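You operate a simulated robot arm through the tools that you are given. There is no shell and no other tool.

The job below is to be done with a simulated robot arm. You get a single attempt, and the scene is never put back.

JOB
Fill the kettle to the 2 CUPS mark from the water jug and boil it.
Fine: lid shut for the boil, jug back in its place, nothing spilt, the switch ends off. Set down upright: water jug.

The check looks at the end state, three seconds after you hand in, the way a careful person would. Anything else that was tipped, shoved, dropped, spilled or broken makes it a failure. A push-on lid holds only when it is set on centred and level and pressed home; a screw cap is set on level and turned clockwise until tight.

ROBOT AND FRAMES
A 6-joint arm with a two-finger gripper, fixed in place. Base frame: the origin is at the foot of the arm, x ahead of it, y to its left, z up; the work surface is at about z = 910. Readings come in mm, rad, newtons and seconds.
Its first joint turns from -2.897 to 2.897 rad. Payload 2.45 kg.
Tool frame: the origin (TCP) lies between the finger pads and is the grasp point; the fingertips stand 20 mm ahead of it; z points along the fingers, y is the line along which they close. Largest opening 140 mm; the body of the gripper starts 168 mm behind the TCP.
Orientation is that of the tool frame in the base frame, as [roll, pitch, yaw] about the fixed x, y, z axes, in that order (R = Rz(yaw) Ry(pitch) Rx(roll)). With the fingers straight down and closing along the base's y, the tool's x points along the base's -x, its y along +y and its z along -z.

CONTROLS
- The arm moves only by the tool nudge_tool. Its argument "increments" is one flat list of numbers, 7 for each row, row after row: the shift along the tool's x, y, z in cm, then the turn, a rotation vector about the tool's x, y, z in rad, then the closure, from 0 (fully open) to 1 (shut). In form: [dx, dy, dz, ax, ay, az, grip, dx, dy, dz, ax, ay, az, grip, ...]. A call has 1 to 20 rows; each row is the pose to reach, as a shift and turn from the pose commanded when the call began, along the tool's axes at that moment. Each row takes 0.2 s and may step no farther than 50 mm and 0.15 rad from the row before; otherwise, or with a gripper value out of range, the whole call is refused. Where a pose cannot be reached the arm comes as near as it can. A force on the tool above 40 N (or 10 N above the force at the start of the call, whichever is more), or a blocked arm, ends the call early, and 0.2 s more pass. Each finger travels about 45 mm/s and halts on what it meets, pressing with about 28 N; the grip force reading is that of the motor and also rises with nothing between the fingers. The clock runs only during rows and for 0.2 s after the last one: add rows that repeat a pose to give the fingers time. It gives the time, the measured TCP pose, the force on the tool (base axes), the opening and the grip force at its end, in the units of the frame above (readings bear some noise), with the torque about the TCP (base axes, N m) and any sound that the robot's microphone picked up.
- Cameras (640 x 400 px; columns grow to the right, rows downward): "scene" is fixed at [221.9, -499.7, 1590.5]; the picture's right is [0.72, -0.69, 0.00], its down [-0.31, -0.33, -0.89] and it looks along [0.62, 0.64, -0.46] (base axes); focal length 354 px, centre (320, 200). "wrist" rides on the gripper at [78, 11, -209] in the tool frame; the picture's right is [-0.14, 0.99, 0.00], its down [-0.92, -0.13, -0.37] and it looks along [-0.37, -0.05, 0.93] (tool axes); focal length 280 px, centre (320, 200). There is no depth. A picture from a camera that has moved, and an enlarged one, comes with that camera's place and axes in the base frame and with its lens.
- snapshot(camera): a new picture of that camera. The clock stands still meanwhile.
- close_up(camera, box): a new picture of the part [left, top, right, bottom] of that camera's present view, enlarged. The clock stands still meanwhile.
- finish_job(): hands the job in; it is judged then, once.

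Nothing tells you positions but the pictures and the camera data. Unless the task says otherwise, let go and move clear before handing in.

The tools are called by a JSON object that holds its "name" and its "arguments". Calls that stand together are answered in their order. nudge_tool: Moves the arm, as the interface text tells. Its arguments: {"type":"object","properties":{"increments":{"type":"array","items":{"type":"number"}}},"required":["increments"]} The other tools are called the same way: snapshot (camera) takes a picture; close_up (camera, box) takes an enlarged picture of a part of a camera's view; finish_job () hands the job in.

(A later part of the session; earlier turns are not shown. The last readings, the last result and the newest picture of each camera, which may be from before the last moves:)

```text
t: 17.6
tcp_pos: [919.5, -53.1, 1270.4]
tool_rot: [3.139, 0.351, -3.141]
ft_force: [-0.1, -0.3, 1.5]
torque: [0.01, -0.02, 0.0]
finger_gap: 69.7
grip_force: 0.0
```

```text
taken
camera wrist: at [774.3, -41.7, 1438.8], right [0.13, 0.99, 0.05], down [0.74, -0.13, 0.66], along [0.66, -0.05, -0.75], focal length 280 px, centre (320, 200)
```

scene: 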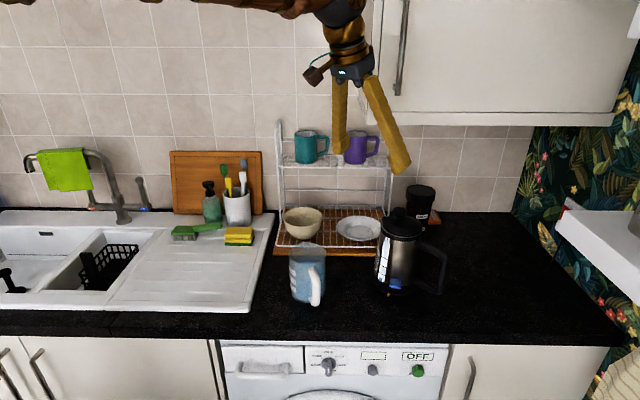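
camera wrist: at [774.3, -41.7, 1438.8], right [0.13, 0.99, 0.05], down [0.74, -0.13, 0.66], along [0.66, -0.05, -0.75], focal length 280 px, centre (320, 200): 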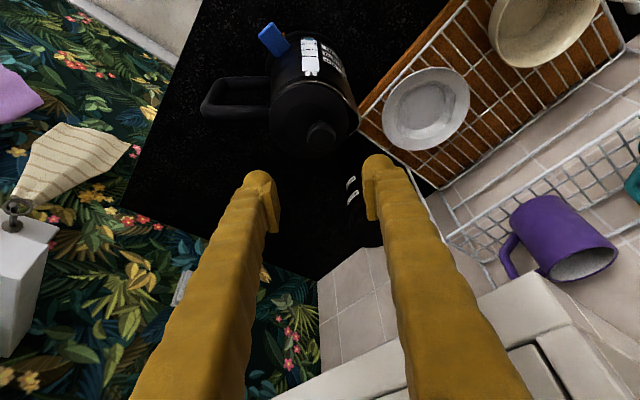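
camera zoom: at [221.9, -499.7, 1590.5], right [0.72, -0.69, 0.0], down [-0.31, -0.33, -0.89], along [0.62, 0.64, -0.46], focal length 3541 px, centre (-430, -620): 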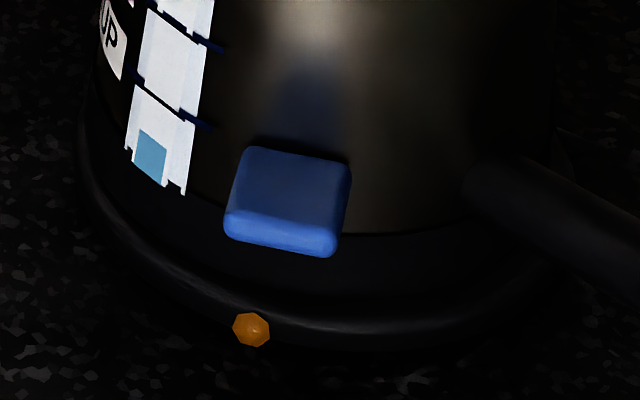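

The kettle appears shifted a few mm left and turned about 0.1 rad relative to its base. I'll take enlarged wrist views to measure the kettle against the base.

{"name": "close_up", "arguments": {"camera": "wrist", "box": [200, 0, 380, 160]}}

{"name": "close_up", "arguments": {"camera": "wrist", "box": [250, 10, 360, 90]}}

{"name": "close_up", "arguments": {"camera": "scene", "box": [380, 255, 450, 305]}}

```text
2.50 times, centred on (290, 80) of wrist
camera zoom: at [774.3, -41.7, 1438.8], right [0.13, 0.99, 0.05], down [0.74, -0.13, 0.66], along [0.66, -0.05, -0.75], focal length 701 px, centre (395, 500)
```

zoom: 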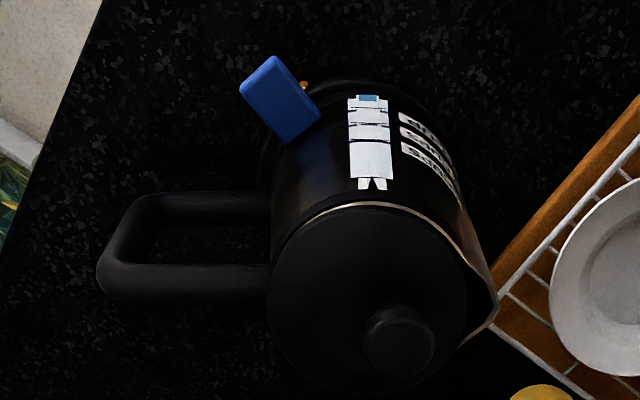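

```text
5.00 times, centred on (305, 50) of wrist
camera zoom: at [774.3, -41.7, 1438.8], right [0.13, 0.99, 0.05], down [0.74, -0.13, 0.66], along [0.66, -0.05, -0.75], focal length 1402 px, centre (395, 950)
```

zoom: 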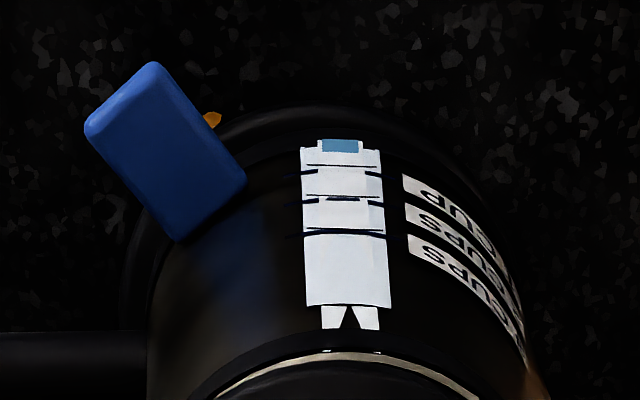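

```text
8.00 times, centred on (415, 280) of scene
camera zoom: at [221.9, -499.7, 1590.5], right [0.72, -0.69, 0.0], down [-0.31, -0.33, -0.89], along [0.62, 0.64, -0.46], focal length 2832 px, centre (-440, -440)
```

zoom: 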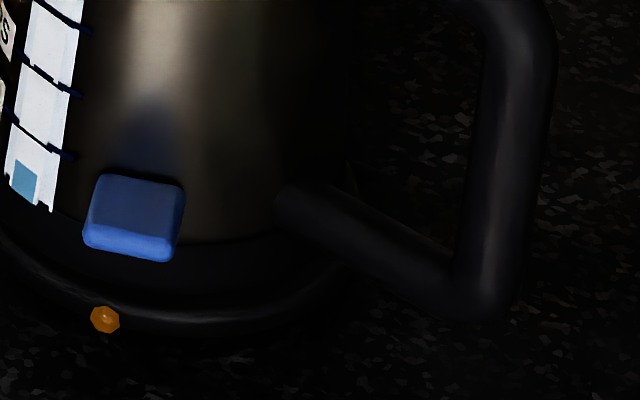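

The base is centred near (940, -67), and the kettle sits about 5 mm off it along the counter direction (-4, +4). I'll turn the wrist so the fingers can straddle the body along that direction, and closing them centred on the base will push the kettle back into its seat.

{"name": "nudge_tool", "arguments": {"increments": [0, 0, 0, 0, 0.075, 0, 0.3, 0, 0, 0, 0, 0.151, 0, 0.1, 0, 0, 0, 0, 0.151, 0, 0]}}

{"name": "nudge_tool", "arguments": {"increments": [0, 0, 0, -0.0266, 0, -0.131, 0, 0, 0, 0, -0.0531, 0, -0.262, 0, 0, 0, 0, -0.0797, 0, -0.393, 0, 0, 0, 0, -0.1062, 0, -0.524, 0, 0, 0, 0, -0.1328, 0, -0.655, 0, 0, 0, 0, -0.1593, 0, -0.786, 0, 0, 0, 0, -0.1859, 0, -0.917, 0, 0, 0, 0, -0.2124, 0, -1.0477, 0, 0, 0, 0, -0.2124, 0, -1.0477, 0]}}

{"name": "snapshot", "arguments": {"camera": "wrist"}}

{"name": "snapshot", "arguments": {"camera": "scene"}}

```text
t: 18.4
tcp_pos: [920.2, -53.2, 1271.0]
tool_rot: [3.138, 0.203, 3.141]
ft_force: [-1.0, -0.6, -0.8]
torque: [0.02, 0.01, 0.01]
finger_gap: 138.0
grip_force: 0.1
```

```text
t: 20.4
tcp_pos: [923.1, -53.5, 1270.4]
tool_rot: [3.141, 0.202, -2.071]
ft_force: [0.1, -0.6, -0.3]
torque: [0.04, 0.0, -0.02]
finger_gap: 139.9
grip_force: 0.0
```

```text
taken
camera wrist: at [856.0, -151.4, 1458.9], right [-0.8, 0.59, 0.03], down [0.51, 0.67, 0.55], along [0.31, 0.45, -0.84], focal length 280 px, centre (320, 200)
```

wrist: 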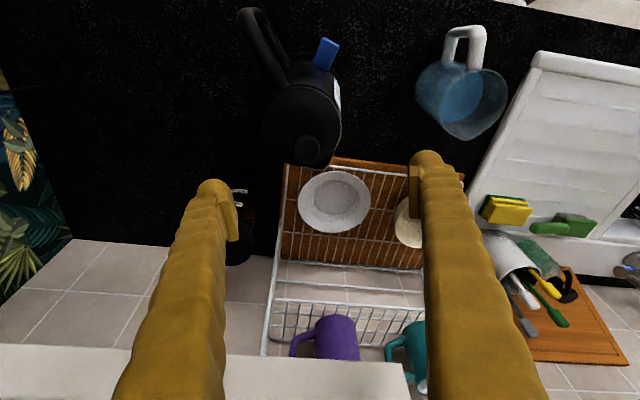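

```text
taken
```

scene: 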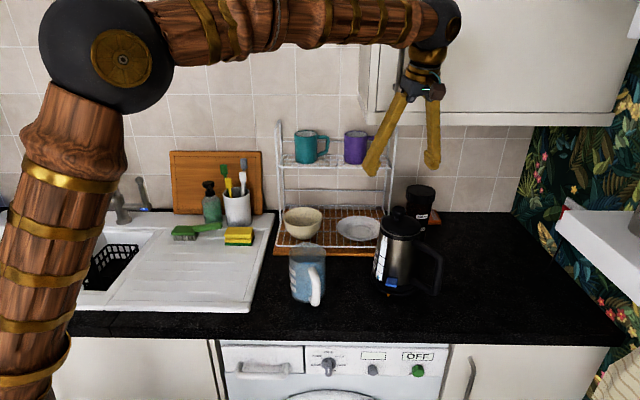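

The wrist has turned as planned and everything is clear. I'll enlarge the kettle in this view to measure it against its base.

{"name": "close_up", "arguments": {"camera": "wrist", "box": [225, 10, 365, 180]}}

{"name": "close_up", "arguments": {"camera": "wrist", "box": [250, 20, 360, 110]}}

```text
2.35 times, centred on (295, 95) of wrist
camera zoom: at [856.0, -151.4, 1458.9], right [-0.8, 0.59, 0.03], down [0.51, 0.67, 0.55], along [0.31, 0.45, -0.84], focal length 660 px, centre (379, 447)
```

zoom: 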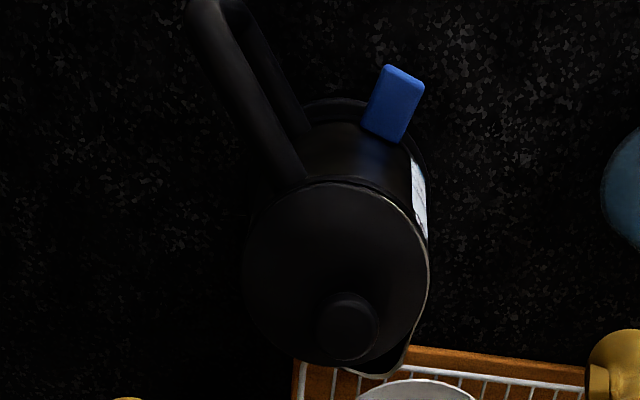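

```text
4.44 times, centred on (305, 65) of wrist
camera zoom: at [856.0, -151.4, 1458.9], right [-0.8, 0.59, 0.03], down [0.51, 0.67, 0.55], along [0.31, 0.45, -0.84], focal length 1246 px, centre (387, 800)
```

zoom: 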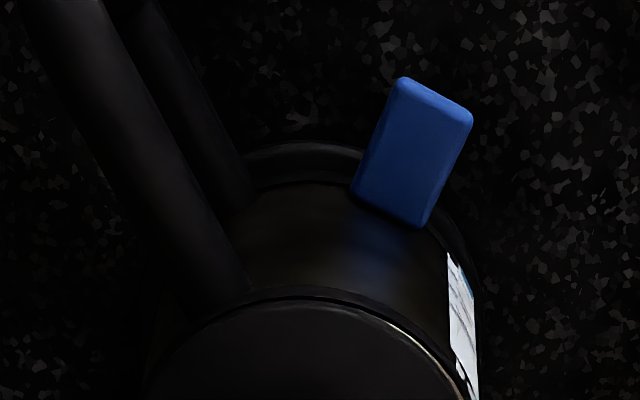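

The lid centre measures (937.5, -62) now against a base centre of about (940, -67). I'll centre the open gripper over the base and come down beside the lid, stopping to check clearance.

{"name": "nudge_tool", "arguments": {"increments": [0.36, -2.14, -0.07, 0, 0, 0, 0, 1.26, -2.14, 4.34, 0, 0, 0, 0, 2.17, -2.14, 8.75, 0, 0, 0, 0, 3.07, -2.14, 13.16, 0, 0, 0, 0, 3.07, -2.14, 13.16, 0, 0, 0, 0]}}

{"name": "close_up", "arguments": {"camera": "scene", "box": [340, 120, 480, 310]}}

{"name": "snapshot", "arguments": {"camera": "wrist"}}

```text
t: 21.6
tcp_pos: [937.5, -67.6, 1136.3]
tool_rot: [-3.141, 0.202, -2.072]
ft_force: [0.1, -0.7, 0.3]
torque: [0.02, 0.0, 0.01]
finger_gap: 140.2
grip_force: 0.1
```

```text
2.11 times, centred on (410, 215) of scene
camera zoom: at [221.9, -499.7, 1590.5], right [0.72, -0.69, 0.0], down [-0.31, -0.33, -0.89], along [0.62, 0.64, -0.46], focal length 745 px, centre (130, 168)
```

zoom: 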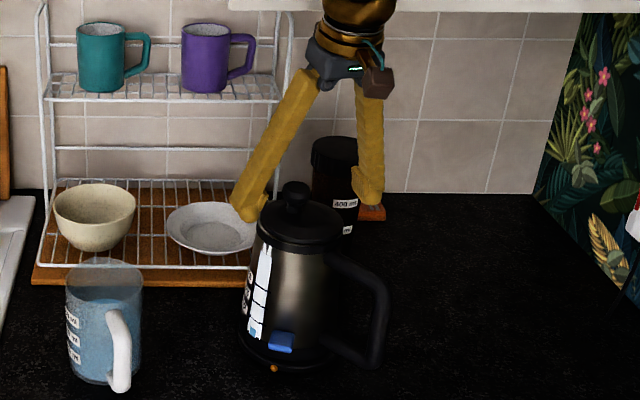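

```text
taken
camera wrist: at [871.2, -165.4, 1323.9], right [-0.8, 0.59, 0.03], down [0.51, 0.66, 0.55], along [0.31, 0.45, -0.84], focal length 280 px, centre (320, 200)
```

wrist: 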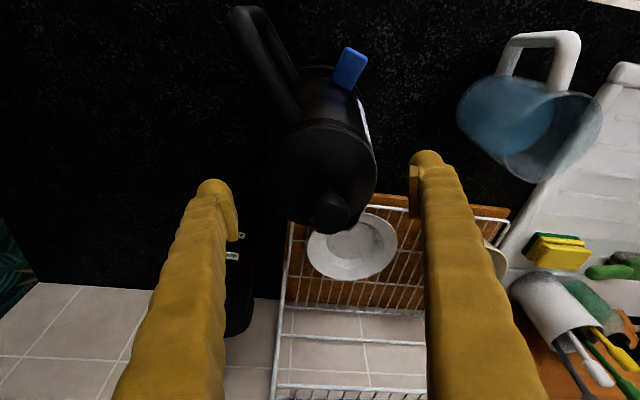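

The fingers straddle the kettle with clearance on both sides. I'll continue down to about z 1030, level with the body below the collar.

{"name": "nudge_tool", "arguments": {"increments": [0.5, -0.22, 2.6, 0, 0, 0, 0, 1.0, -0.22, 5.2, 0, 0, 0, 0, 1.5, -0.22, 7.8, 0, 0, 0, 0, 2.0, -0.22, 10.4, 0, 0, 0, 0, 2.0, -0.22, 10.4, 0, 0, 0, 0]}}

{"name": "close_up", "arguments": {"camera": "scene", "box": [340, 120, 480, 310]}}

{"name": "close_up", "arguments": {"camera": "wrist", "box": [200, 50, 440, 260]}}

```text
t: 22.8
tcp_pos: [940.5, -67.2, 1029.3]
tool_rot: [3.141, 0.204, -2.072]
ft_force: [-0.3, -0.1, 0.9]
torque: [0.04, 0.01, 0.0]
finger_gap: 140.1
grip_force: 0.0
```

```text
2.11 times, centred on (410, 215) of scene
camera zoom: at [221.9, -499.7, 1590.5], right [0.72, -0.69, 0.0], down [-0.31, -0.33, -0.89], along [0.62, 0.64, -0.46], focal length 745 px, centre (130, 168)
```

zoom: 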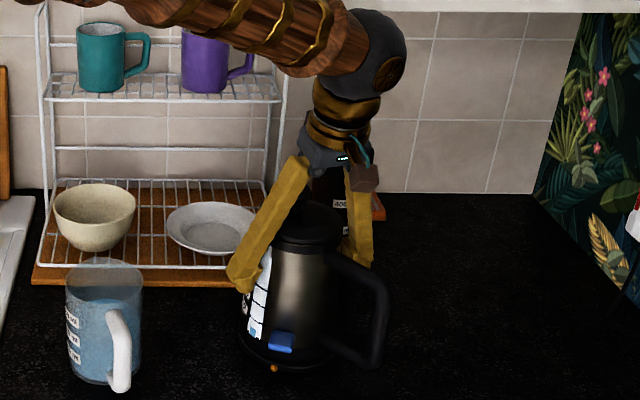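

```text
1.90 times, centred on (320, 155) of wrist
camera zoom: at [875.0, -164.8, 1217.2], right [-0.8, 0.59, 0.03], down [0.51, 0.66, 0.55], along [0.31, 0.45, -0.84], focal length 534 px, centre (320, 286)
```

zoom: 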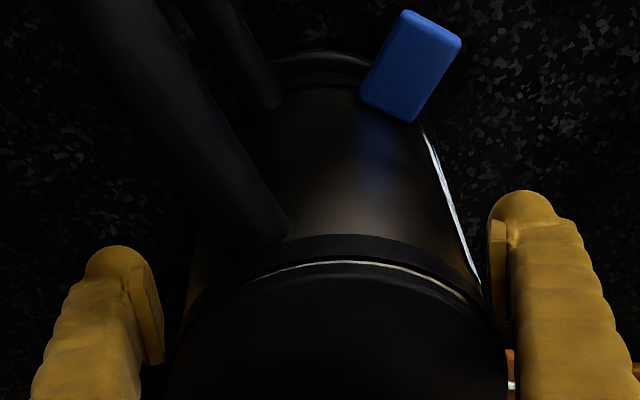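

Both fingers are beside the body, with the left-hand (scene) finger nearer, as expected from the offset. I'll close slowly so that it pushes the kettle back toward the base centre.

{"name": "nudge_tool", "arguments": {"increments": [0, 0, 0, 0, 0, 0, 0.08, 0, 0, 0, 0, 0, 0, 0.12, 0, 0, 0, 0, 0, 0, 0.15, 0, 0, 0, 0, 0, 0, 0.17, 0, 0, 0, 0, 0, 0, 0.19, 0, 0, 0, 0, 0, 0, 0.2, 0, 0, 0, 0, 0, 0, 0.2]}}

{"name": "close_up", "arguments": {"camera": "scene", "box": [370, 250, 410, 300]}}

{"name": "close_up", "arguments": {"camera": "wrist", "box": [200, 50, 440, 260]}}

```text
t: 24.4
tcp_pos: [941.4, -66.7, 1030.5]
tool_rot: [3.141, 0.204, -2.07]
ft_force: [-4.0, 1.5, 3.7]
torque: [-0.05, 0.0, -0.12]
finger_gap: 124.2
grip_force: 28.3
```

```text
8.00 times, centred on (390, 275) of scene
camera zoom: at [221.9, -499.7, 1590.5], right [0.72, -0.69, 0.0], down [-0.31, -0.33, -0.89], along [0.62, 0.64, -0.46], focal length 2832 px, centre (-240, -400)
```

zoom: 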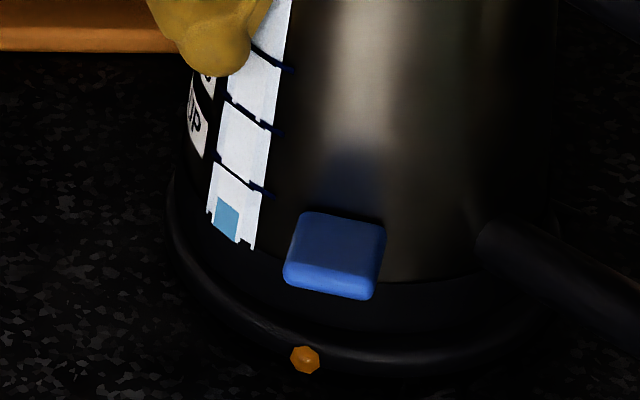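

```text
1.90 times, centred on (320, 155) of wrist
camera zoom: at [875.0, -164.8, 1217.7], right [-0.8, 0.59, 0.03], down [0.51, 0.66, 0.55], along [0.31, 0.45, -0.84], focal length 534 px, centre (320, 286)
```

zoom: 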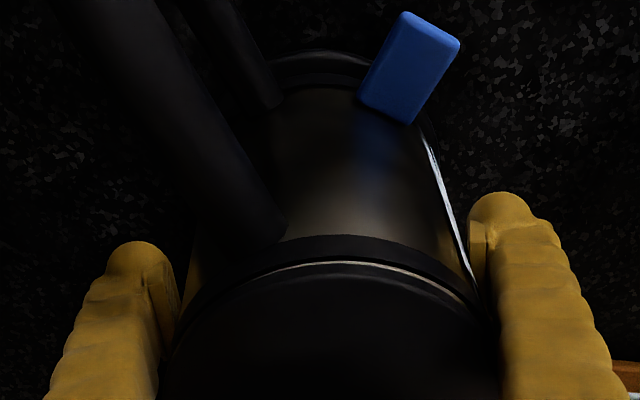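

The gripper stopped at 124 mm with full motor force, but the kettle hasn't visibly moved. I'll look closely at both contacts.

{"name": "close_up", "arguments": {"camera": "wrist", "box": [210, 120, 310, 220]}}

{"name": "close_up", "arguments": {"camera": "wrist", "box": [340, 100, 440, 200]}}

{"name": "close_up", "arguments": {"camera": "scene", "box": [370, 200, 450, 270]}}

```text
4.00 times, centred on (260, 170) of wrist
camera zoom: at [875.0, -164.8, 1217.7], right [-0.8, 0.59, 0.03], down [0.51, 0.66, 0.55], along [0.31, 0.45, -0.84], focal length 1122 px, centre (560, 320)
```

zoom: 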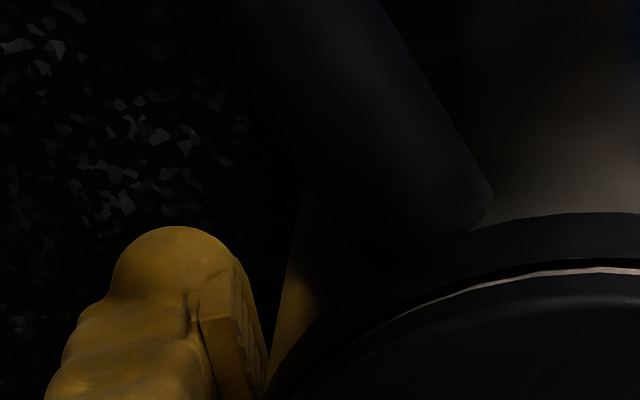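

```text
4.00 times, centred on (390, 150) of wrist
camera zoom: at [875.0, -164.8, 1217.7], right [-0.8, 0.59, 0.03], down [0.51, 0.66, 0.55], along [0.31, 0.45, -0.84], focal length 1122 px, centre (40, 400)
```

zoom: 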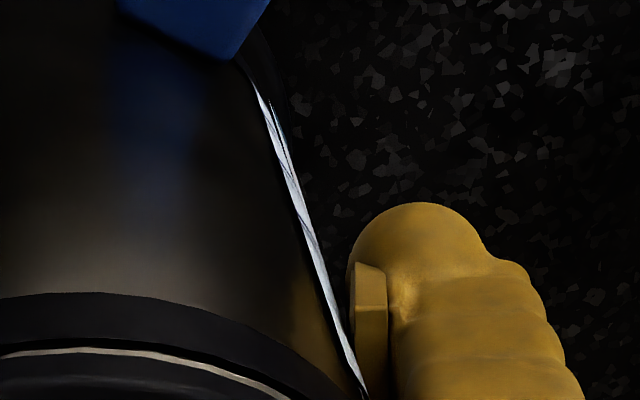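

```text
5.71 times, centred on (410, 235) of scene
camera zoom: at [221.9, -499.7, 1590.5], right [0.72, -0.69, 0.0], down [-0.31, -0.33, -0.89], along [0.62, 0.64, -0.46], focal length 2023 px, centre (-194, 0)
```

zoom: 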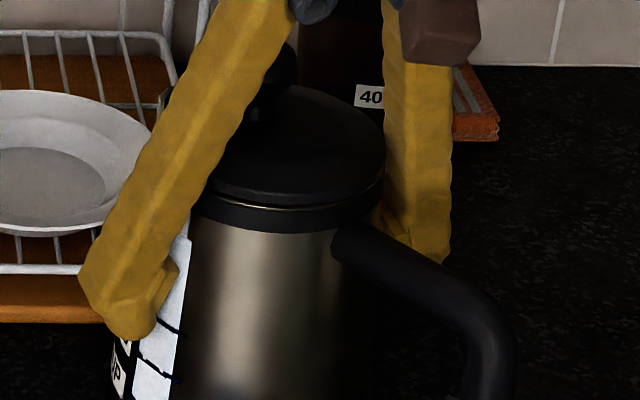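

The fingers slant, so they touched the lid edge rather than the body. I'll open, raise to collar height (about z 1088), and take hold there.

{"name": "nudge_tool", "arguments": {"increments": [0, 0, 0, 0, 0, 0, 0.05, 0, 0, 0, 0, 0, 0, 0, -0.4, 0, -1.95, 0, 0, 0, 0, -0.8, 0, -3.9, 0, 0, 0, 0, -1.16, 0, -5.68, 0, 0, 0, 0, -1.16, 0, -5.68, 0, 0, 0, 0]}}

{"name": "close_up", "arguments": {"camera": "scene", "box": [360, 180, 460, 310]}}

{"name": "close_up", "arguments": {"camera": "wrist", "box": [200, 50, 440, 260]}}

```text
t: 25.8
tcp_pos: [939.8, -64.8, 1087.8]
tool_rot: [3.139, 0.203, -2.072]
ft_force: [0.0, -0.6, 0.1]
torque: [-0.01, 0.02, -0.04]
finger_gap: 139.8
grip_force: 0.1
```

```text
3.08 times, centred on (410, 245) of scene
camera zoom: at [221.9, -499.7, 1590.5], right [0.72, -0.69, 0.0], down [-0.31, -0.33, -0.89], along [0.62, 0.64, -0.46], focal length 1089 px, centre (43, 62)
```

zoom: 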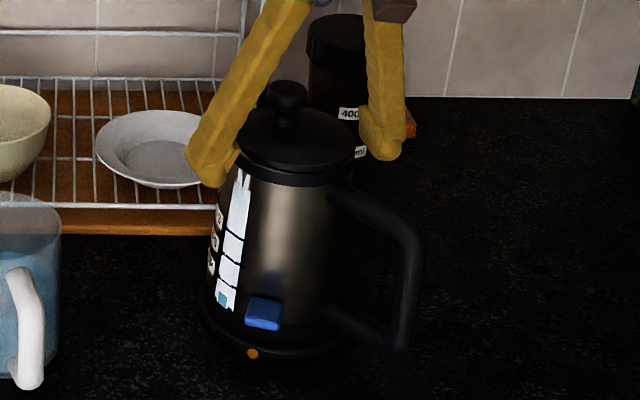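

```text
1.90 times, centred on (320, 155) of wrist
camera zoom: at [874.5, -163.2, 1275.6], right [-0.8, 0.59, 0.03], down [0.51, 0.66, 0.55], along [0.31, 0.45, -0.84], focal length 534 px, centre (320, 286)
```

zoom: 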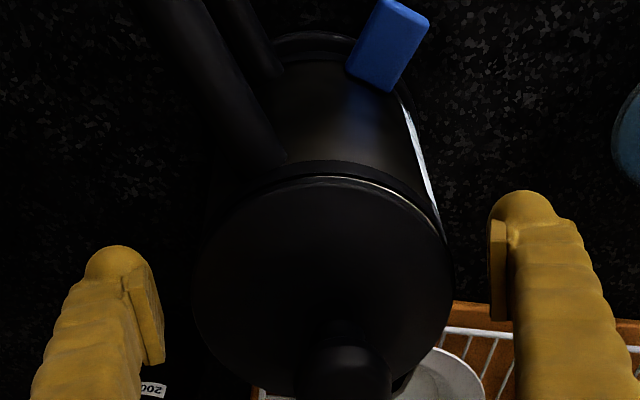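

Comparing with the fixed scene view, the kettle is turned about 0.1 rad on its base and barely shifted, perhaps perched by a millimetre or two. I'll grip the collar centred on the kettle, then lift slightly, turn it back and lower it.

{"name": "nudge_tool", "arguments": {"increments": [0, -0.12, 0, 0, 0, 0, 0.08, 0, -0.12, 0, 0, 0, 0, 0.15, 0, -0.12, 0, 0, 0, 0, 0.18, 0, -0.12, 0, 0, 0, 0, 0.21, 0, -0.12, 0, 0, 0, 0, 0.23, 0, -0.12, 0, 0, 0, 0, 0.25, 0, -0.12, 0, 0, 0, 0, 0.27, 0, -0.12, 0, 0, 0, 0, 0.29, 0, -0.12, 0, 0, 0, 0, 0.29]}}

{"name": "close_up", "arguments": {"camera": "scene", "box": [360, 180, 460, 310]}}

{"name": "close_up", "arguments": {"camera": "wrist", "box": [200, 50, 440, 260]}}

```text
t: 27.8
tcp_pos: [941.0, -65.2, 1087.8]
tool_rot: [3.14, 0.203, -2.072]
ft_force: [1.4, -0.3, 1.4]
torque: [0.09, 0.02, 0.13]
finger_gap: 108.4
grip_force: 28.4
```

```text
3.08 times, centred on (410, 245) of scene
camera zoom: at [221.9, -499.7, 1590.5], right [0.72, -0.69, 0.0], down [-0.31, -0.33, -0.89], along [0.62, 0.64, -0.46], focal length 1089 px, centre (43, 62)
```

zoom: 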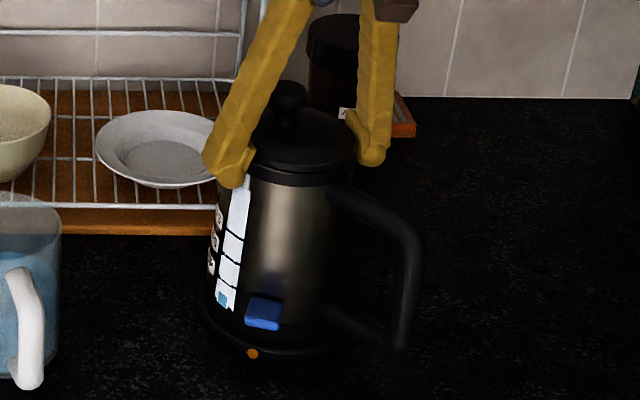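

```text
1.90 times, centred on (320, 155) of wrist
camera zoom: at [875.5, -163.9, 1275.7], right [-0.8, 0.59, 0.03], down [0.51, 0.66, 0.55], along [0.31, 0.45, -0.84], focal length 534 px, centre (320, 286)
```

zoom: 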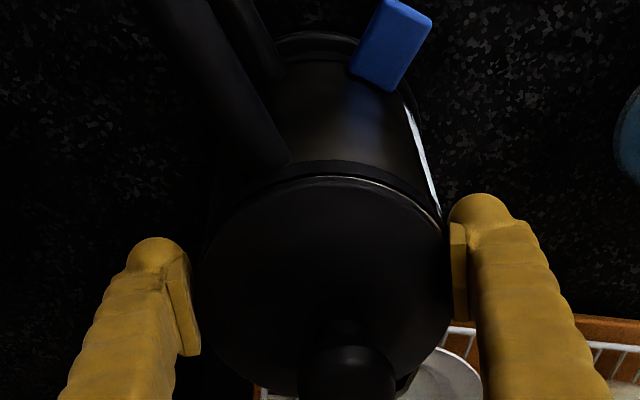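

The collar is held at 108 mm. I'll lift about 10 mm and turn it back by 0.11 rad, then look.

{"name": "nudge_tool", "arguments": {"increments": [-0.05, 0, -0.24, 0, 0, 0, 0.3, -0.1, 0, -0.49, 0, 0, 0, 0.3, -0.15, 0, -0.73, 0, 0, 0, 0.3, -0.2, 0, -0.98, 0, 0, 0, 0.3, -0.2, 0, -0.98, -0.0073, 0, -0.036, 0.3, -0.2, 0, -0.98, -0.0147, 0, -0.072, 0.3, -0.2, 0, -0.98, -0.0221, 0, -0.1078, 0.3, -0.2, 0, -0.98, -0.0221, 0, -0.1078, 0.3]}}

{"name": "close_up", "arguments": {"camera": "scene", "box": [360, 180, 460, 310]}}

{"name": "close_up", "arguments": {"camera": "scene", "box": [370, 250, 430, 305]}}

{"name": "close_up", "arguments": {"camera": "wrist", "box": [200, 20, 440, 260]}}

```text
t: 29.6
tcp_pos: [942.3, -67.7, 1097.8]
tool_rot: [3.141, 0.202, -1.962]
ft_force: [-0.4, -0.3, -6.9]
torque: [0.14, -0.04, -0.01]
finger_gap: 108.0
grip_force: 28.1
```

```text
3.08 times, centred on (410, 245) of scene
camera zoom: at [221.9, -499.7, 1590.5], right [0.72, -0.69, 0.0], down [-0.31, -0.33, -0.89], along [0.62, 0.64, -0.46], focal length 1089 px, centre (43, 62)
```

zoom: 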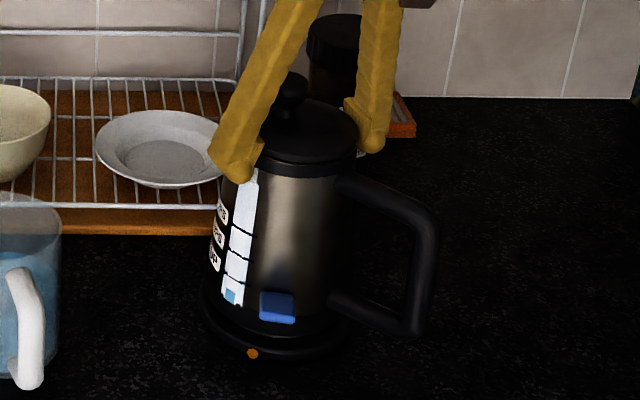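

```text
7.27 times, centred on (400, 278) of scene
camera zoom: at [221.9, -499.7, 1590.5], right [0.72, -0.69, 0.0], down [-0.31, -0.33, -0.89], along [0.62, 0.64, -0.46], focal length 2575 px, centre (-262, -364)
```

zoom: 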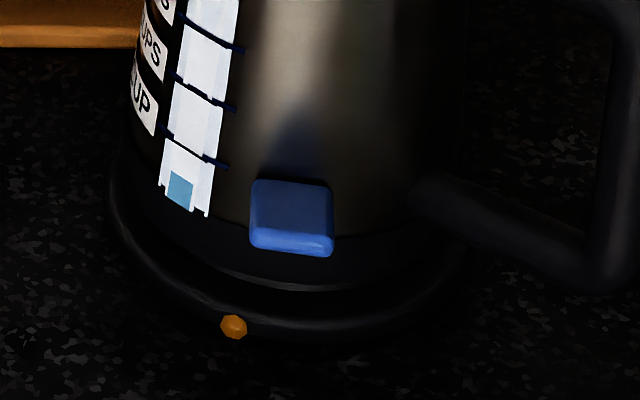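

```text
1.67 times, centred on (320, 140) of wrist
camera zoom: at [887.9, -171.8, 1285.2], right [-0.86, 0.5, 0.03], down [0.43, 0.72, 0.55], along [0.25, 0.48, -0.84], focal length 467 px, centre (320, 300)
```

zoom: 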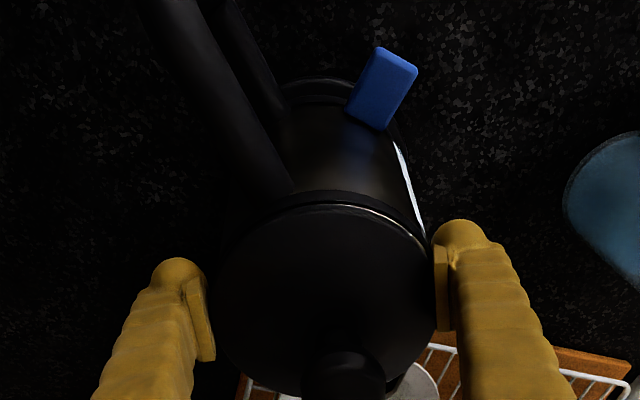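

With the kettle lifted 10 mm and turned back, its features line up with the original scene to within a pixel. I'll lower it straight onto the base.

{"name": "nudge_tool", "arguments": {"increments": [0.06, 0, 0.29, 0, 0, 0, 0.3, 0.1, 0, 0.49, 0, 0, 0, 0.3, 0.14, 0, 0.69, 0, 0, 0, 0.3, 0.18, 0, 0.88, 0, 0, 0, 0.3, 0.2, 0, 0.98, 0, 0, 0, 0.3, 0.22, 0, 1.08, 0, 0, 0, 0.3, 0.22, 0, 1.08, 0, 0, 0, 0.3]}}

{"name": "close_up", "arguments": {"camera": "scene", "box": [370, 250, 410, 300]}}

{"name": "close_up", "arguments": {"camera": "scene", "box": [360, 190, 460, 305]}}

```text
t: 31.2
tcp_pos: [942.0, -67.6, 1087.7]
tool_rot: [-3.14, 0.205, -1.962]
ft_force: [-2.5, 0.2, 19.2]
torque: [0.28, 0.38, 0.17]
finger_gap: 107.9
grip_force: 28.1
```

```text
8.00 times, centred on (390, 275) of scene
camera zoom: at [221.9, -499.7, 1590.5], right [0.72, -0.69, 0.0], down [-0.31, -0.33, -0.89], along [0.62, 0.64, -0.46], focal length 2832 px, centre (-240, -400)
```

zoom: 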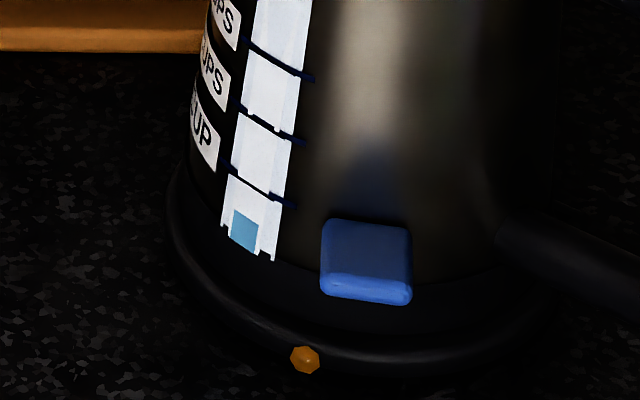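

```text
3.48 times, centred on (410, 248) of scene
camera zoom: at [221.9, -499.7, 1590.5], right [0.72, -0.69, 0.0], down [-0.31, -0.33, -0.89], along [0.62, 0.64, -0.46], focal length 1232 px, centre (7, 35)
```

zoom: 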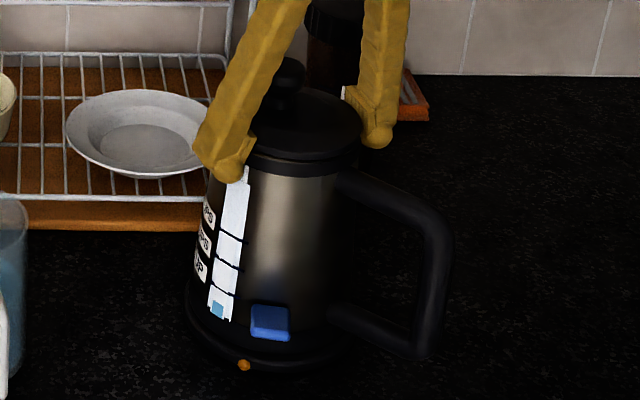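

It's down and matches the first picture closely, though it sits a hair high, which could be a 3 mm offset toward the wall. I'll raise it 4 mm, shift it 3 mm toward the front, and lower it again to compare the force.

{"name": "nudge_tool", "arguments": {"increments": [-0.04, 0, -0.2, 0, 0, 0, 0.3, -0.08, 0, -0.39, 0, 0, 0, 0.3, 0.06, 0.05, -0.42, 0, 0, 0, 0.3, 0.198, 0.11, -0.447, 0, 0, 0, 0.3, 0.22, 0.11, -0.35, 0, 0, 0, 0.3, 0.24, 0.11, -0.25, 0, 0, 0, 0.3, 0.26, 0.11, -0.15, 0, 0, 0, 0.3, 0.278, 0.11, -0.057, 0, 0, 0, 0.3, 0.278, 0.11, -0.057, 0, 0, 0, 0.3]}}

{"name": "close_up", "arguments": {"camera": "scene", "box": [370, 250, 410, 300]}}

{"name": "close_up", "arguments": {"camera": "scene", "box": [360, 190, 460, 305]}}

```text
t: 33.2
tcp_pos: [940.1, -68.5, 1088.0]
tool_rot: [-3.14, 0.203, -1.961]
ft_force: [-6.3, 2.7, 26.7]
torque: [0.46, 0.25, 0.22]
finger_gap: 107.9
grip_force: 28.1
```

```text
8.00 times, centred on (390, 275) of scene
camera zoom: at [221.9, -499.7, 1590.5], right [0.72, -0.69, 0.0], down [-0.31, -0.33, -0.89], along [0.62, 0.64, -0.46], focal length 2832 px, centre (-240, -400)
```

zoom: 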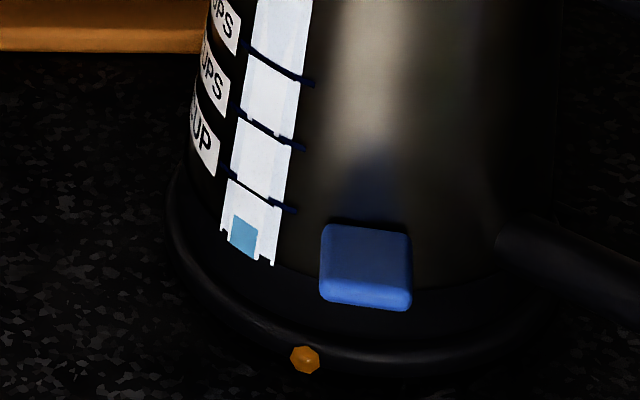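

```text
3.48 times, centred on (410, 248) of scene
camera zoom: at [221.9, -499.7, 1590.5], right [0.72, -0.69, 0.0], down [-0.31, -0.33, -0.89], along [0.62, 0.64, -0.46], focal length 1232 px, centre (7, 35)
```

zoom: 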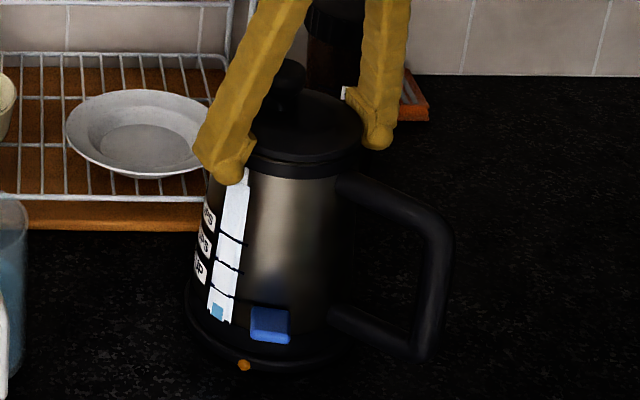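

The features now match the first picture to within a third of a pixel, so the kettle is back in its place. I'll ease off the downward push and open the fingers.

{"name": "nudge_tool", "arguments": {"increments": [-0.02, 0, -0.1, 0, 0, 0, 0.3, -0.02, 0, -0.1, 0, 0, 0, 0.22, -0.02, 0, -0.1, 0, 0, 0, 0.15, -0.02, 0, -0.1, 0, 0, 0, 0.05, -0.02, 0, -0.1, 0, 0, 0, 0, -0.02, 0, -0.1, 0, 0, 0, 0]}}

{"name": "close_up", "arguments": {"camera": "scene", "box": [370, 250, 410, 300]}}

{"name": "close_up", "arguments": {"camera": "wrist", "box": [200, 20, 440, 260]}}

```text
t: 34.6
tcp_pos: [941.1, -70.4, 1087.1]
tool_rot: [-3.14, 0.201, -1.963]
ft_force: [0.9, -0.1, 0.6]
torque: [0.0, 0.0, 0.01]
finger_gap: 140.1
grip_force: 0.0
```

```text
8.00 times, centred on (390, 275) of scene
camera zoom: at [221.9, -499.7, 1590.5], right [0.72, -0.69, 0.0], down [-0.31, -0.33, -0.89], along [0.62, 0.64, -0.46], focal length 2832 px, centre (-240, -400)
```

zoom: 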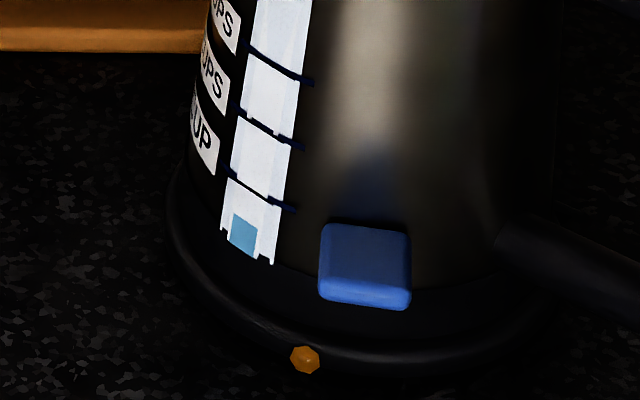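

```text
1.67 times, centred on (320, 140) of wrist
camera zoom: at [885.8, -174.0, 1275.3], right [-0.86, 0.5, 0.03], down [0.43, 0.72, 0.55], along [0.25, 0.48, -0.84], focal length 467 px, centre (320, 300)
```

zoom: 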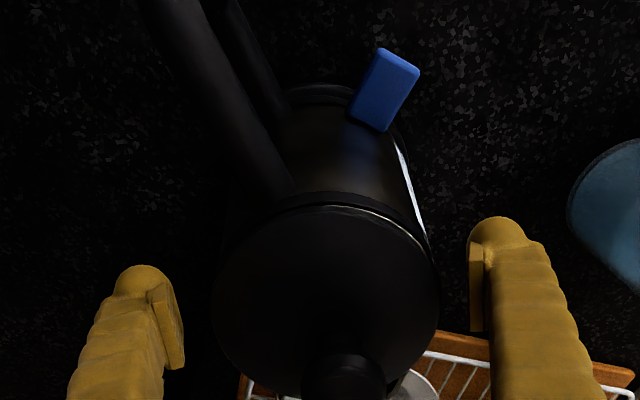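

The kettle is reseated where it started. Next is opening the hinged lid: I'll raise clear, turn the fingers to close along the hinge axis so the lid can pivot, and look at the hinge.

{"name": "nudge_tool", "arguments": {"increments": [-0.6, 0, -2.94, 0, 0, 0, 0, -1.4, 0, -6.86, 0, 0, 0, 0, -2.2, 0, -10.78, 0, 0, 0, 0, -2.2, 0, -10.78, -0.014, 0.05, -0.085, 0, -2.2, 0, -10.78, -0.02, 0.1, -0.17, 0, -2.2, 0, -10.78, -0.02, 0.1, -0.17, 0]}}

{"name": "snapshot", "arguments": {"camera": "wrist"}}

{"name": "close_up", "arguments": {"camera": "wrist", "box": [220, 10, 400, 200]}}

{"name": "close_up", "arguments": {"camera": "scene", "box": [375, 195, 450, 245]}}

```text
t: 36.0
tcp_pos: [940.7, -69.2, 1197.2]
tool_rot: [-3.137, 0.101, -1.791]
ft_force: [-0.3, 0.4, -0.2]
torque: [-0.02, -0.01, 0.0]
finger_gap: 139.7
grip_force: 0.0
```

```text
taken
camera wrist: at [908.6, -162.6, 1396.5], right [-0.94, 0.35, 0.01], down [0.31, 0.83, 0.46], along [0.15, 0.43, -0.89], focal length 280 px, centre (320, 200)
```

wrist: 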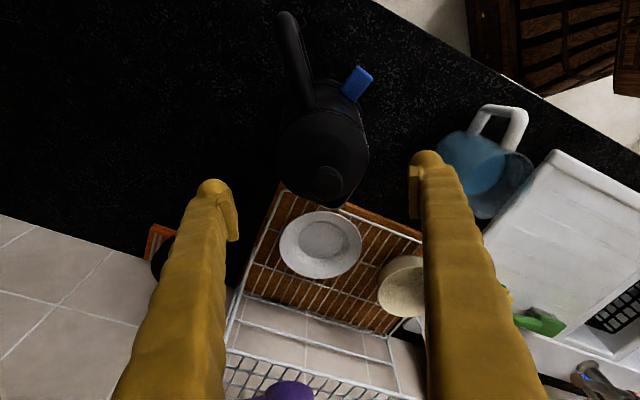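

```text
2.11 times, centred on (310, 105) of wrist
camera zoom: at [908.6, -162.6, 1396.5], right [-0.94, 0.35, 0.01], down [0.31, 0.83, 0.46], along [0.15, 0.43, -0.89], focal length 590 px, centre (341, 400)
```

zoom: 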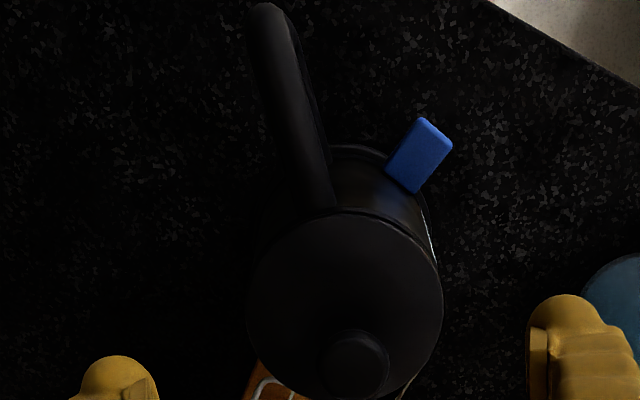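

```text
8.00 times, centred on (412, 220) of scene
camera zoom: at [221.9, -499.7, 1590.5], right [0.72, -0.69, 0.0], down [-0.31, -0.33, -0.89], along [0.62, 0.64, -0.46], focal length 2832 px, centre (-420, 40)
```

zoom: 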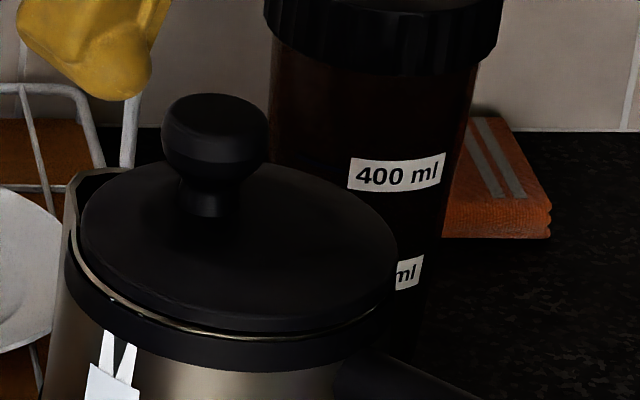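

The lid centre is near (938, -67), the handle axis runs at about 84°, and the hinge should be near (933, -120, 1095). I'll align the tool yaw to that and go above the knob with the fingers partly closed.

{"name": "nudge_tool", "arguments": {"increments": [-0.8, 0.15, 0.08, -0.0058, 0, -0.0572, 0.2, -1.69, 0.3, 0.17, -0.0116, 0, -0.1144, 0.4, -1.69, 0.3, 0.17, -0.0116, 0, -0.1144, 0.55, -1.69, 0.3, 0.17, -0.0116, 0, -0.1144, 0.55, -1.69, 0.3, 0.17, -0.0116, 0, -0.1144, 0.55]}}

{"name": "close_up", "arguments": {"camera": "wrist", "box": [220, 20, 420, 220]}}

{"name": "close_up", "arguments": {"camera": "scene", "box": [350, 100, 470, 250]}}

```text
t: 37.2
tcp_pos: [942.8, -52.1, 1197.2]
tool_rot: [-3.136, 0.101, -1.674]
ft_force: [-0.1, -0.1, -0.1]
torque: [0.0, 0.0, -0.01]
finger_gap: 63.0
grip_force: 0.1
```

```text
2.00 times, centred on (320, 120) of wrist
camera zoom: at [920.5, -148.1, 1396.8], right [-0.97, 0.24, 0.01], down [0.22, 0.86, 0.46], along [0.1, 0.45, -0.89], focal length 561 px, centre (320, 360)
```

zoom: 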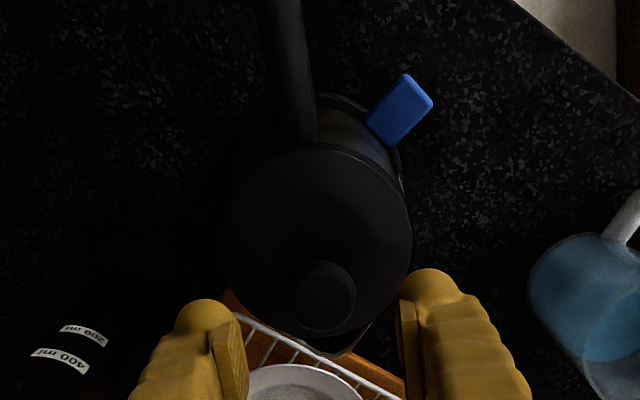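

```text
2.67 times, centred on (410, 175) of scene
camera zoom: at [221.9, -499.7, 1590.5], right [0.72, -0.69, 0.0], down [-0.31, -0.33, -0.89], along [0.62, 0.64, -0.46], focal length 944 px, centre (80, 267)
```

zoom: 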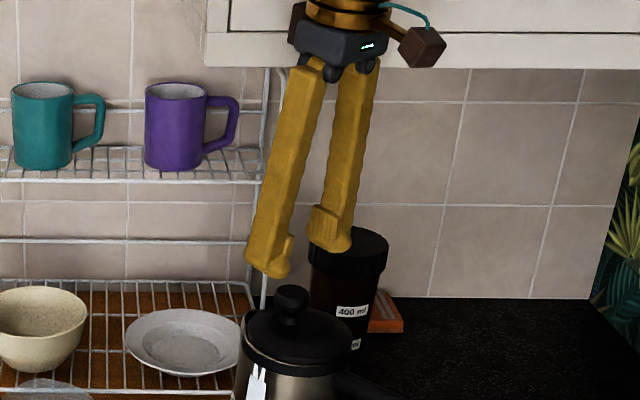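

The knob is nearly centred between the fingers, needing about 2 mm sideways. I'll lower to z 1131, close on the knob, and check.

{"name": "nudge_tool", "arguments": {"increments": [0.2, 0.22, 2.0, 0, 0, 0, 0.55, 0.45, 0.22, 4.4, 0, 0, 0, 0.55, 0.665, 0.22, 6.57, 0, 0, 0, 0.55, 0.665, 0.22, 6.57, 0, 0, 0, 0.62, 0.665, 0.22, 6.57, 0, 0, 0, 0.66, 0.665, 0.22, 6.57, 0, 0, 0, 0.66]}}

{"name": "close_up", "arguments": {"camera": "wrist", "box": [250, 60, 390, 220]}}

{"name": "close_up", "arguments": {"camera": "scene", "box": [370, 170, 450, 250]}}

```text
t: 38.6
tcp_pos: [941.1, -50.8, 1133.0]
tool_rot: [-3.136, 0.1, -1.674]
ft_force: [-0.2, 0.2, 0.0]
torque: [-0.02, 0.0, -0.01]
finger_gap: 47.4
grip_force: 0.0
```

```text
2.50 times, centred on (320, 140) of wrist
camera zoom: at [918.3, -147.7, 1331.1], right [-0.97, 0.24, 0.01], down [0.22, 0.86, 0.46], along [0.1, 0.45, -0.89], focal length 701 px, centre (320, 350)
```

zoom: 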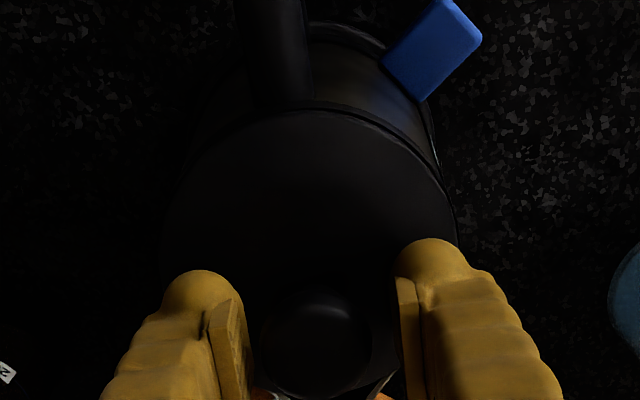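

```text
5.00 times, centred on (410, 210) of scene
camera zoom: at [221.9, -499.7, 1590.5], right [0.72, -0.69, 0.0], down [-0.31, -0.33, -0.89], along [0.62, 0.64, -0.46], focal length 1770 px, centre (-130, 150)
```

zoom: 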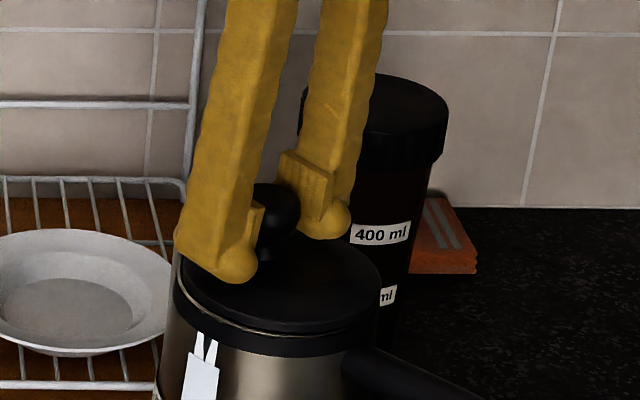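

The knob is about 1.5 mm off the middle of the pads. I'll correct that and close on it.

{"name": "nudge_tool", "arguments": {"increments": [0, -0.15, 0, 0, 0, 0, 0.69, 0, -0.15, 0, 0, 0, 0, 0.72, 0, -0.15, 0, 0, 0, 0, 0.74, 0, -0.15, 0, 0, 0, 0, 0.76, 0, -0.15, 0, 0, 0, 0, 0.78, 0, -0.15, 0, 0, 0, 0, 0.79, 0, -0.15, 0, 0, 0, 0, 0.79]}}

{"name": "close_up", "arguments": {"camera": "scene", "box": [370, 250, 410, 300]}}

{"name": "close_up", "arguments": {"camera": "wrist", "box": [250, 60, 390, 220]}}

```text
t: 40.2
tcp_pos: [940.6, -52.6, 1131.6]
tool_rot: [-3.136, 0.1, -1.675]
ft_force: [1.1, 1.6, 0.3]
torque: [0.01, 0.0, 0.0]
finger_gap: 32.2
grip_force: 28.3
```

```text
8.00 times, centred on (390, 275) of scene
camera zoom: at [221.9, -499.7, 1590.5], right [0.72, -0.69, 0.0], down [-0.31, -0.33, -0.89], along [0.62, 0.64, -0.46], focal length 2832 px, centre (-240, -400)
```

zoom: 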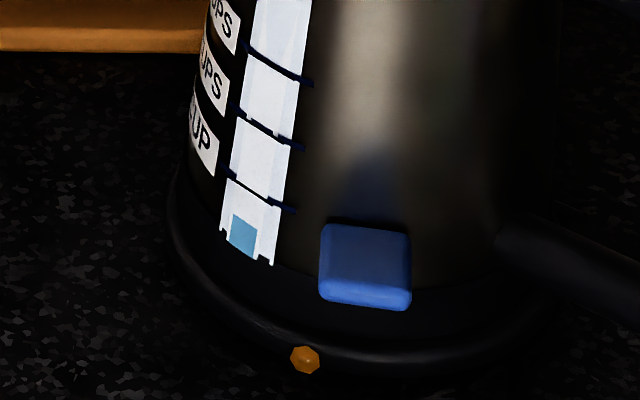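

```text
2.50 times, centred on (320, 140) of wrist
camera zoom: at [919.2, -148.1, 1330.8], right [-0.97, 0.24, 0.01], down [0.22, 0.86, 0.46], along [0.1, 0.45, -0.89], focal length 701 px, centre (320, 350)
```

zoom: 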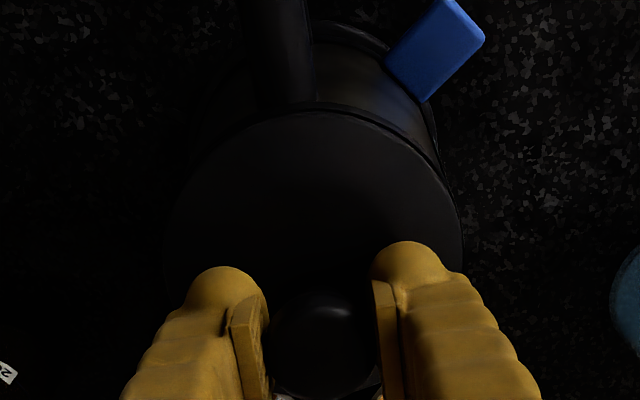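

The knob is held with the kettle unmoved. I'll start opening along the arc about the hinge, 10° first, and read the forces.

{"name": "nudge_tool", "arguments": {"increments": [0.12, 0, -0.3, 0, 0, 0, 0.8, 0.24, 0, -0.6, 0, 0, 0, 0.8, 0.39, 0, -0.9, 0, 0, 0, 0.8, 0.54, 0, -1.19, 0, 0, 0, 0.8, 0.54, 0, -1.19, 0, 0, 0, 0.8]}}

{"name": "close_up", "arguments": {"camera": "scene", "box": [370, 250, 410, 300]}}

{"name": "close_up", "arguments": {"camera": "scene", "box": [370, 170, 450, 250]}}

```text
t: 41.4
tcp_pos: [939.4, -58.6, 1141.8]
tool_rot: [-3.136, 0.102, -1.676]
ft_force: [-0.1, 0.8, -6.7]
torque: [0.38, -0.12, -0.01]
finger_gap: 32.4
grip_force: 28.1
```

```text
8.00 times, centred on (390, 275) of scene
camera zoom: at [221.9, -499.7, 1590.5], right [0.72, -0.69, 0.0], down [-0.31, -0.33, -0.89], along [0.62, 0.64, -0.46], focal length 2832 px, centre (-240, -400)
```

zoom: 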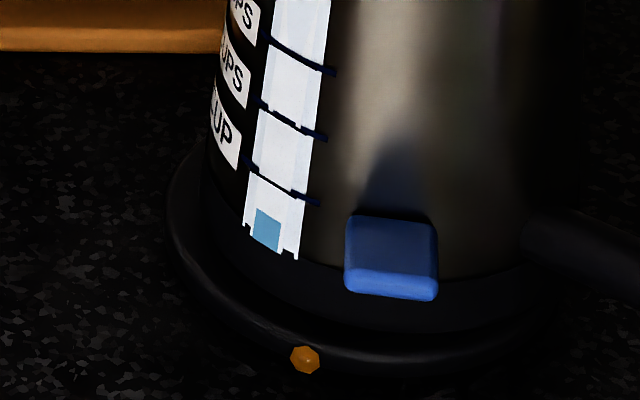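

```text
5.00 times, centred on (410, 210) of scene
camera zoom: at [221.9, -499.7, 1590.5], right [0.72, -0.69, 0.0], down [-0.31, -0.33, -0.89], along [0.62, 0.64, -0.46], focal length 1770 px, centre (-130, 150)
```

zoom: 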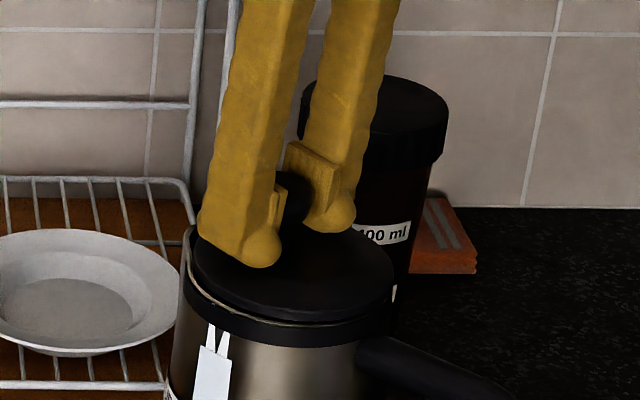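

The pad friction is strong enough that the kettle lifted instead of the lid pivoting. I'll put it straight back down by retracing, then open the lid by rotating the tool together with it.

{"name": "nudge_tool", "arguments": {"increments": [-0.15, 0, 0.3, 0, 0, 0, 0.8, -0.3, 0, 0.6, 0, 0, 0, 0.8, -0.42, 0, 0.9, 0, 0, 0, 0.8, -0.54, 0, 1.19, 0, 0, 0, 0.8, -0.54, 0, 1.19, 0, 0, 0, 0.8]}}

{"name": "close_up", "arguments": {"camera": "scene", "box": [370, 250, 410, 300]}}

{"name": "close_up", "arguments": {"camera": "scene", "box": [370, 170, 450, 250]}}

```text
t: 42.6
tcp_pos: [940.5, -52.0, 1132.1]
tool_rot: [-3.135, 0.101, -1.677]
ft_force: [-2.9, -4.3, 9.5]
torque: [-0.84, 0.02, -0.02]
finger_gap: 32.2
grip_force: 28.0
```

```text
8.00 times, centred on (390, 275) of scene
camera zoom: at [221.9, -499.7, 1590.5], right [0.72, -0.69, 0.0], down [-0.31, -0.33, -0.89], along [0.62, 0.64, -0.46], focal length 2832 px, centre (-240, -400)
```

zoom: 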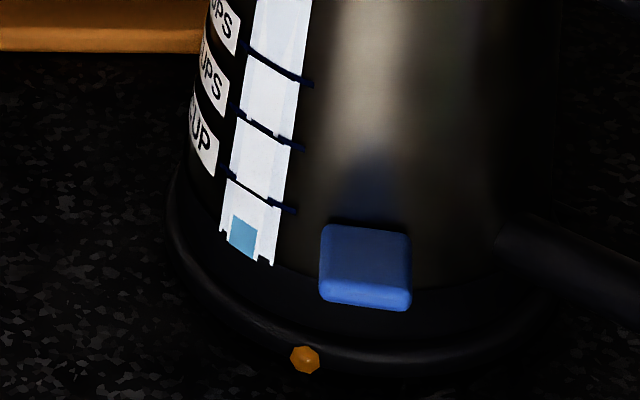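

```text
5.00 times, centred on (410, 210) of scene
camera zoom: at [221.9, -499.7, 1590.5], right [0.72, -0.69, 0.0], down [-0.31, -0.33, -0.89], along [0.62, 0.64, -0.46], focal length 1770 px, centre (-130, 150)
```

zoom: 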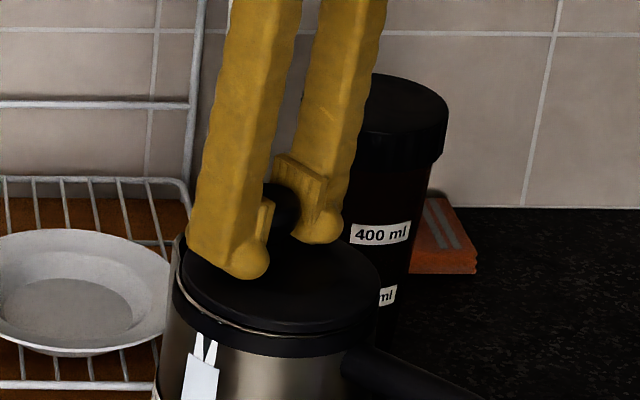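

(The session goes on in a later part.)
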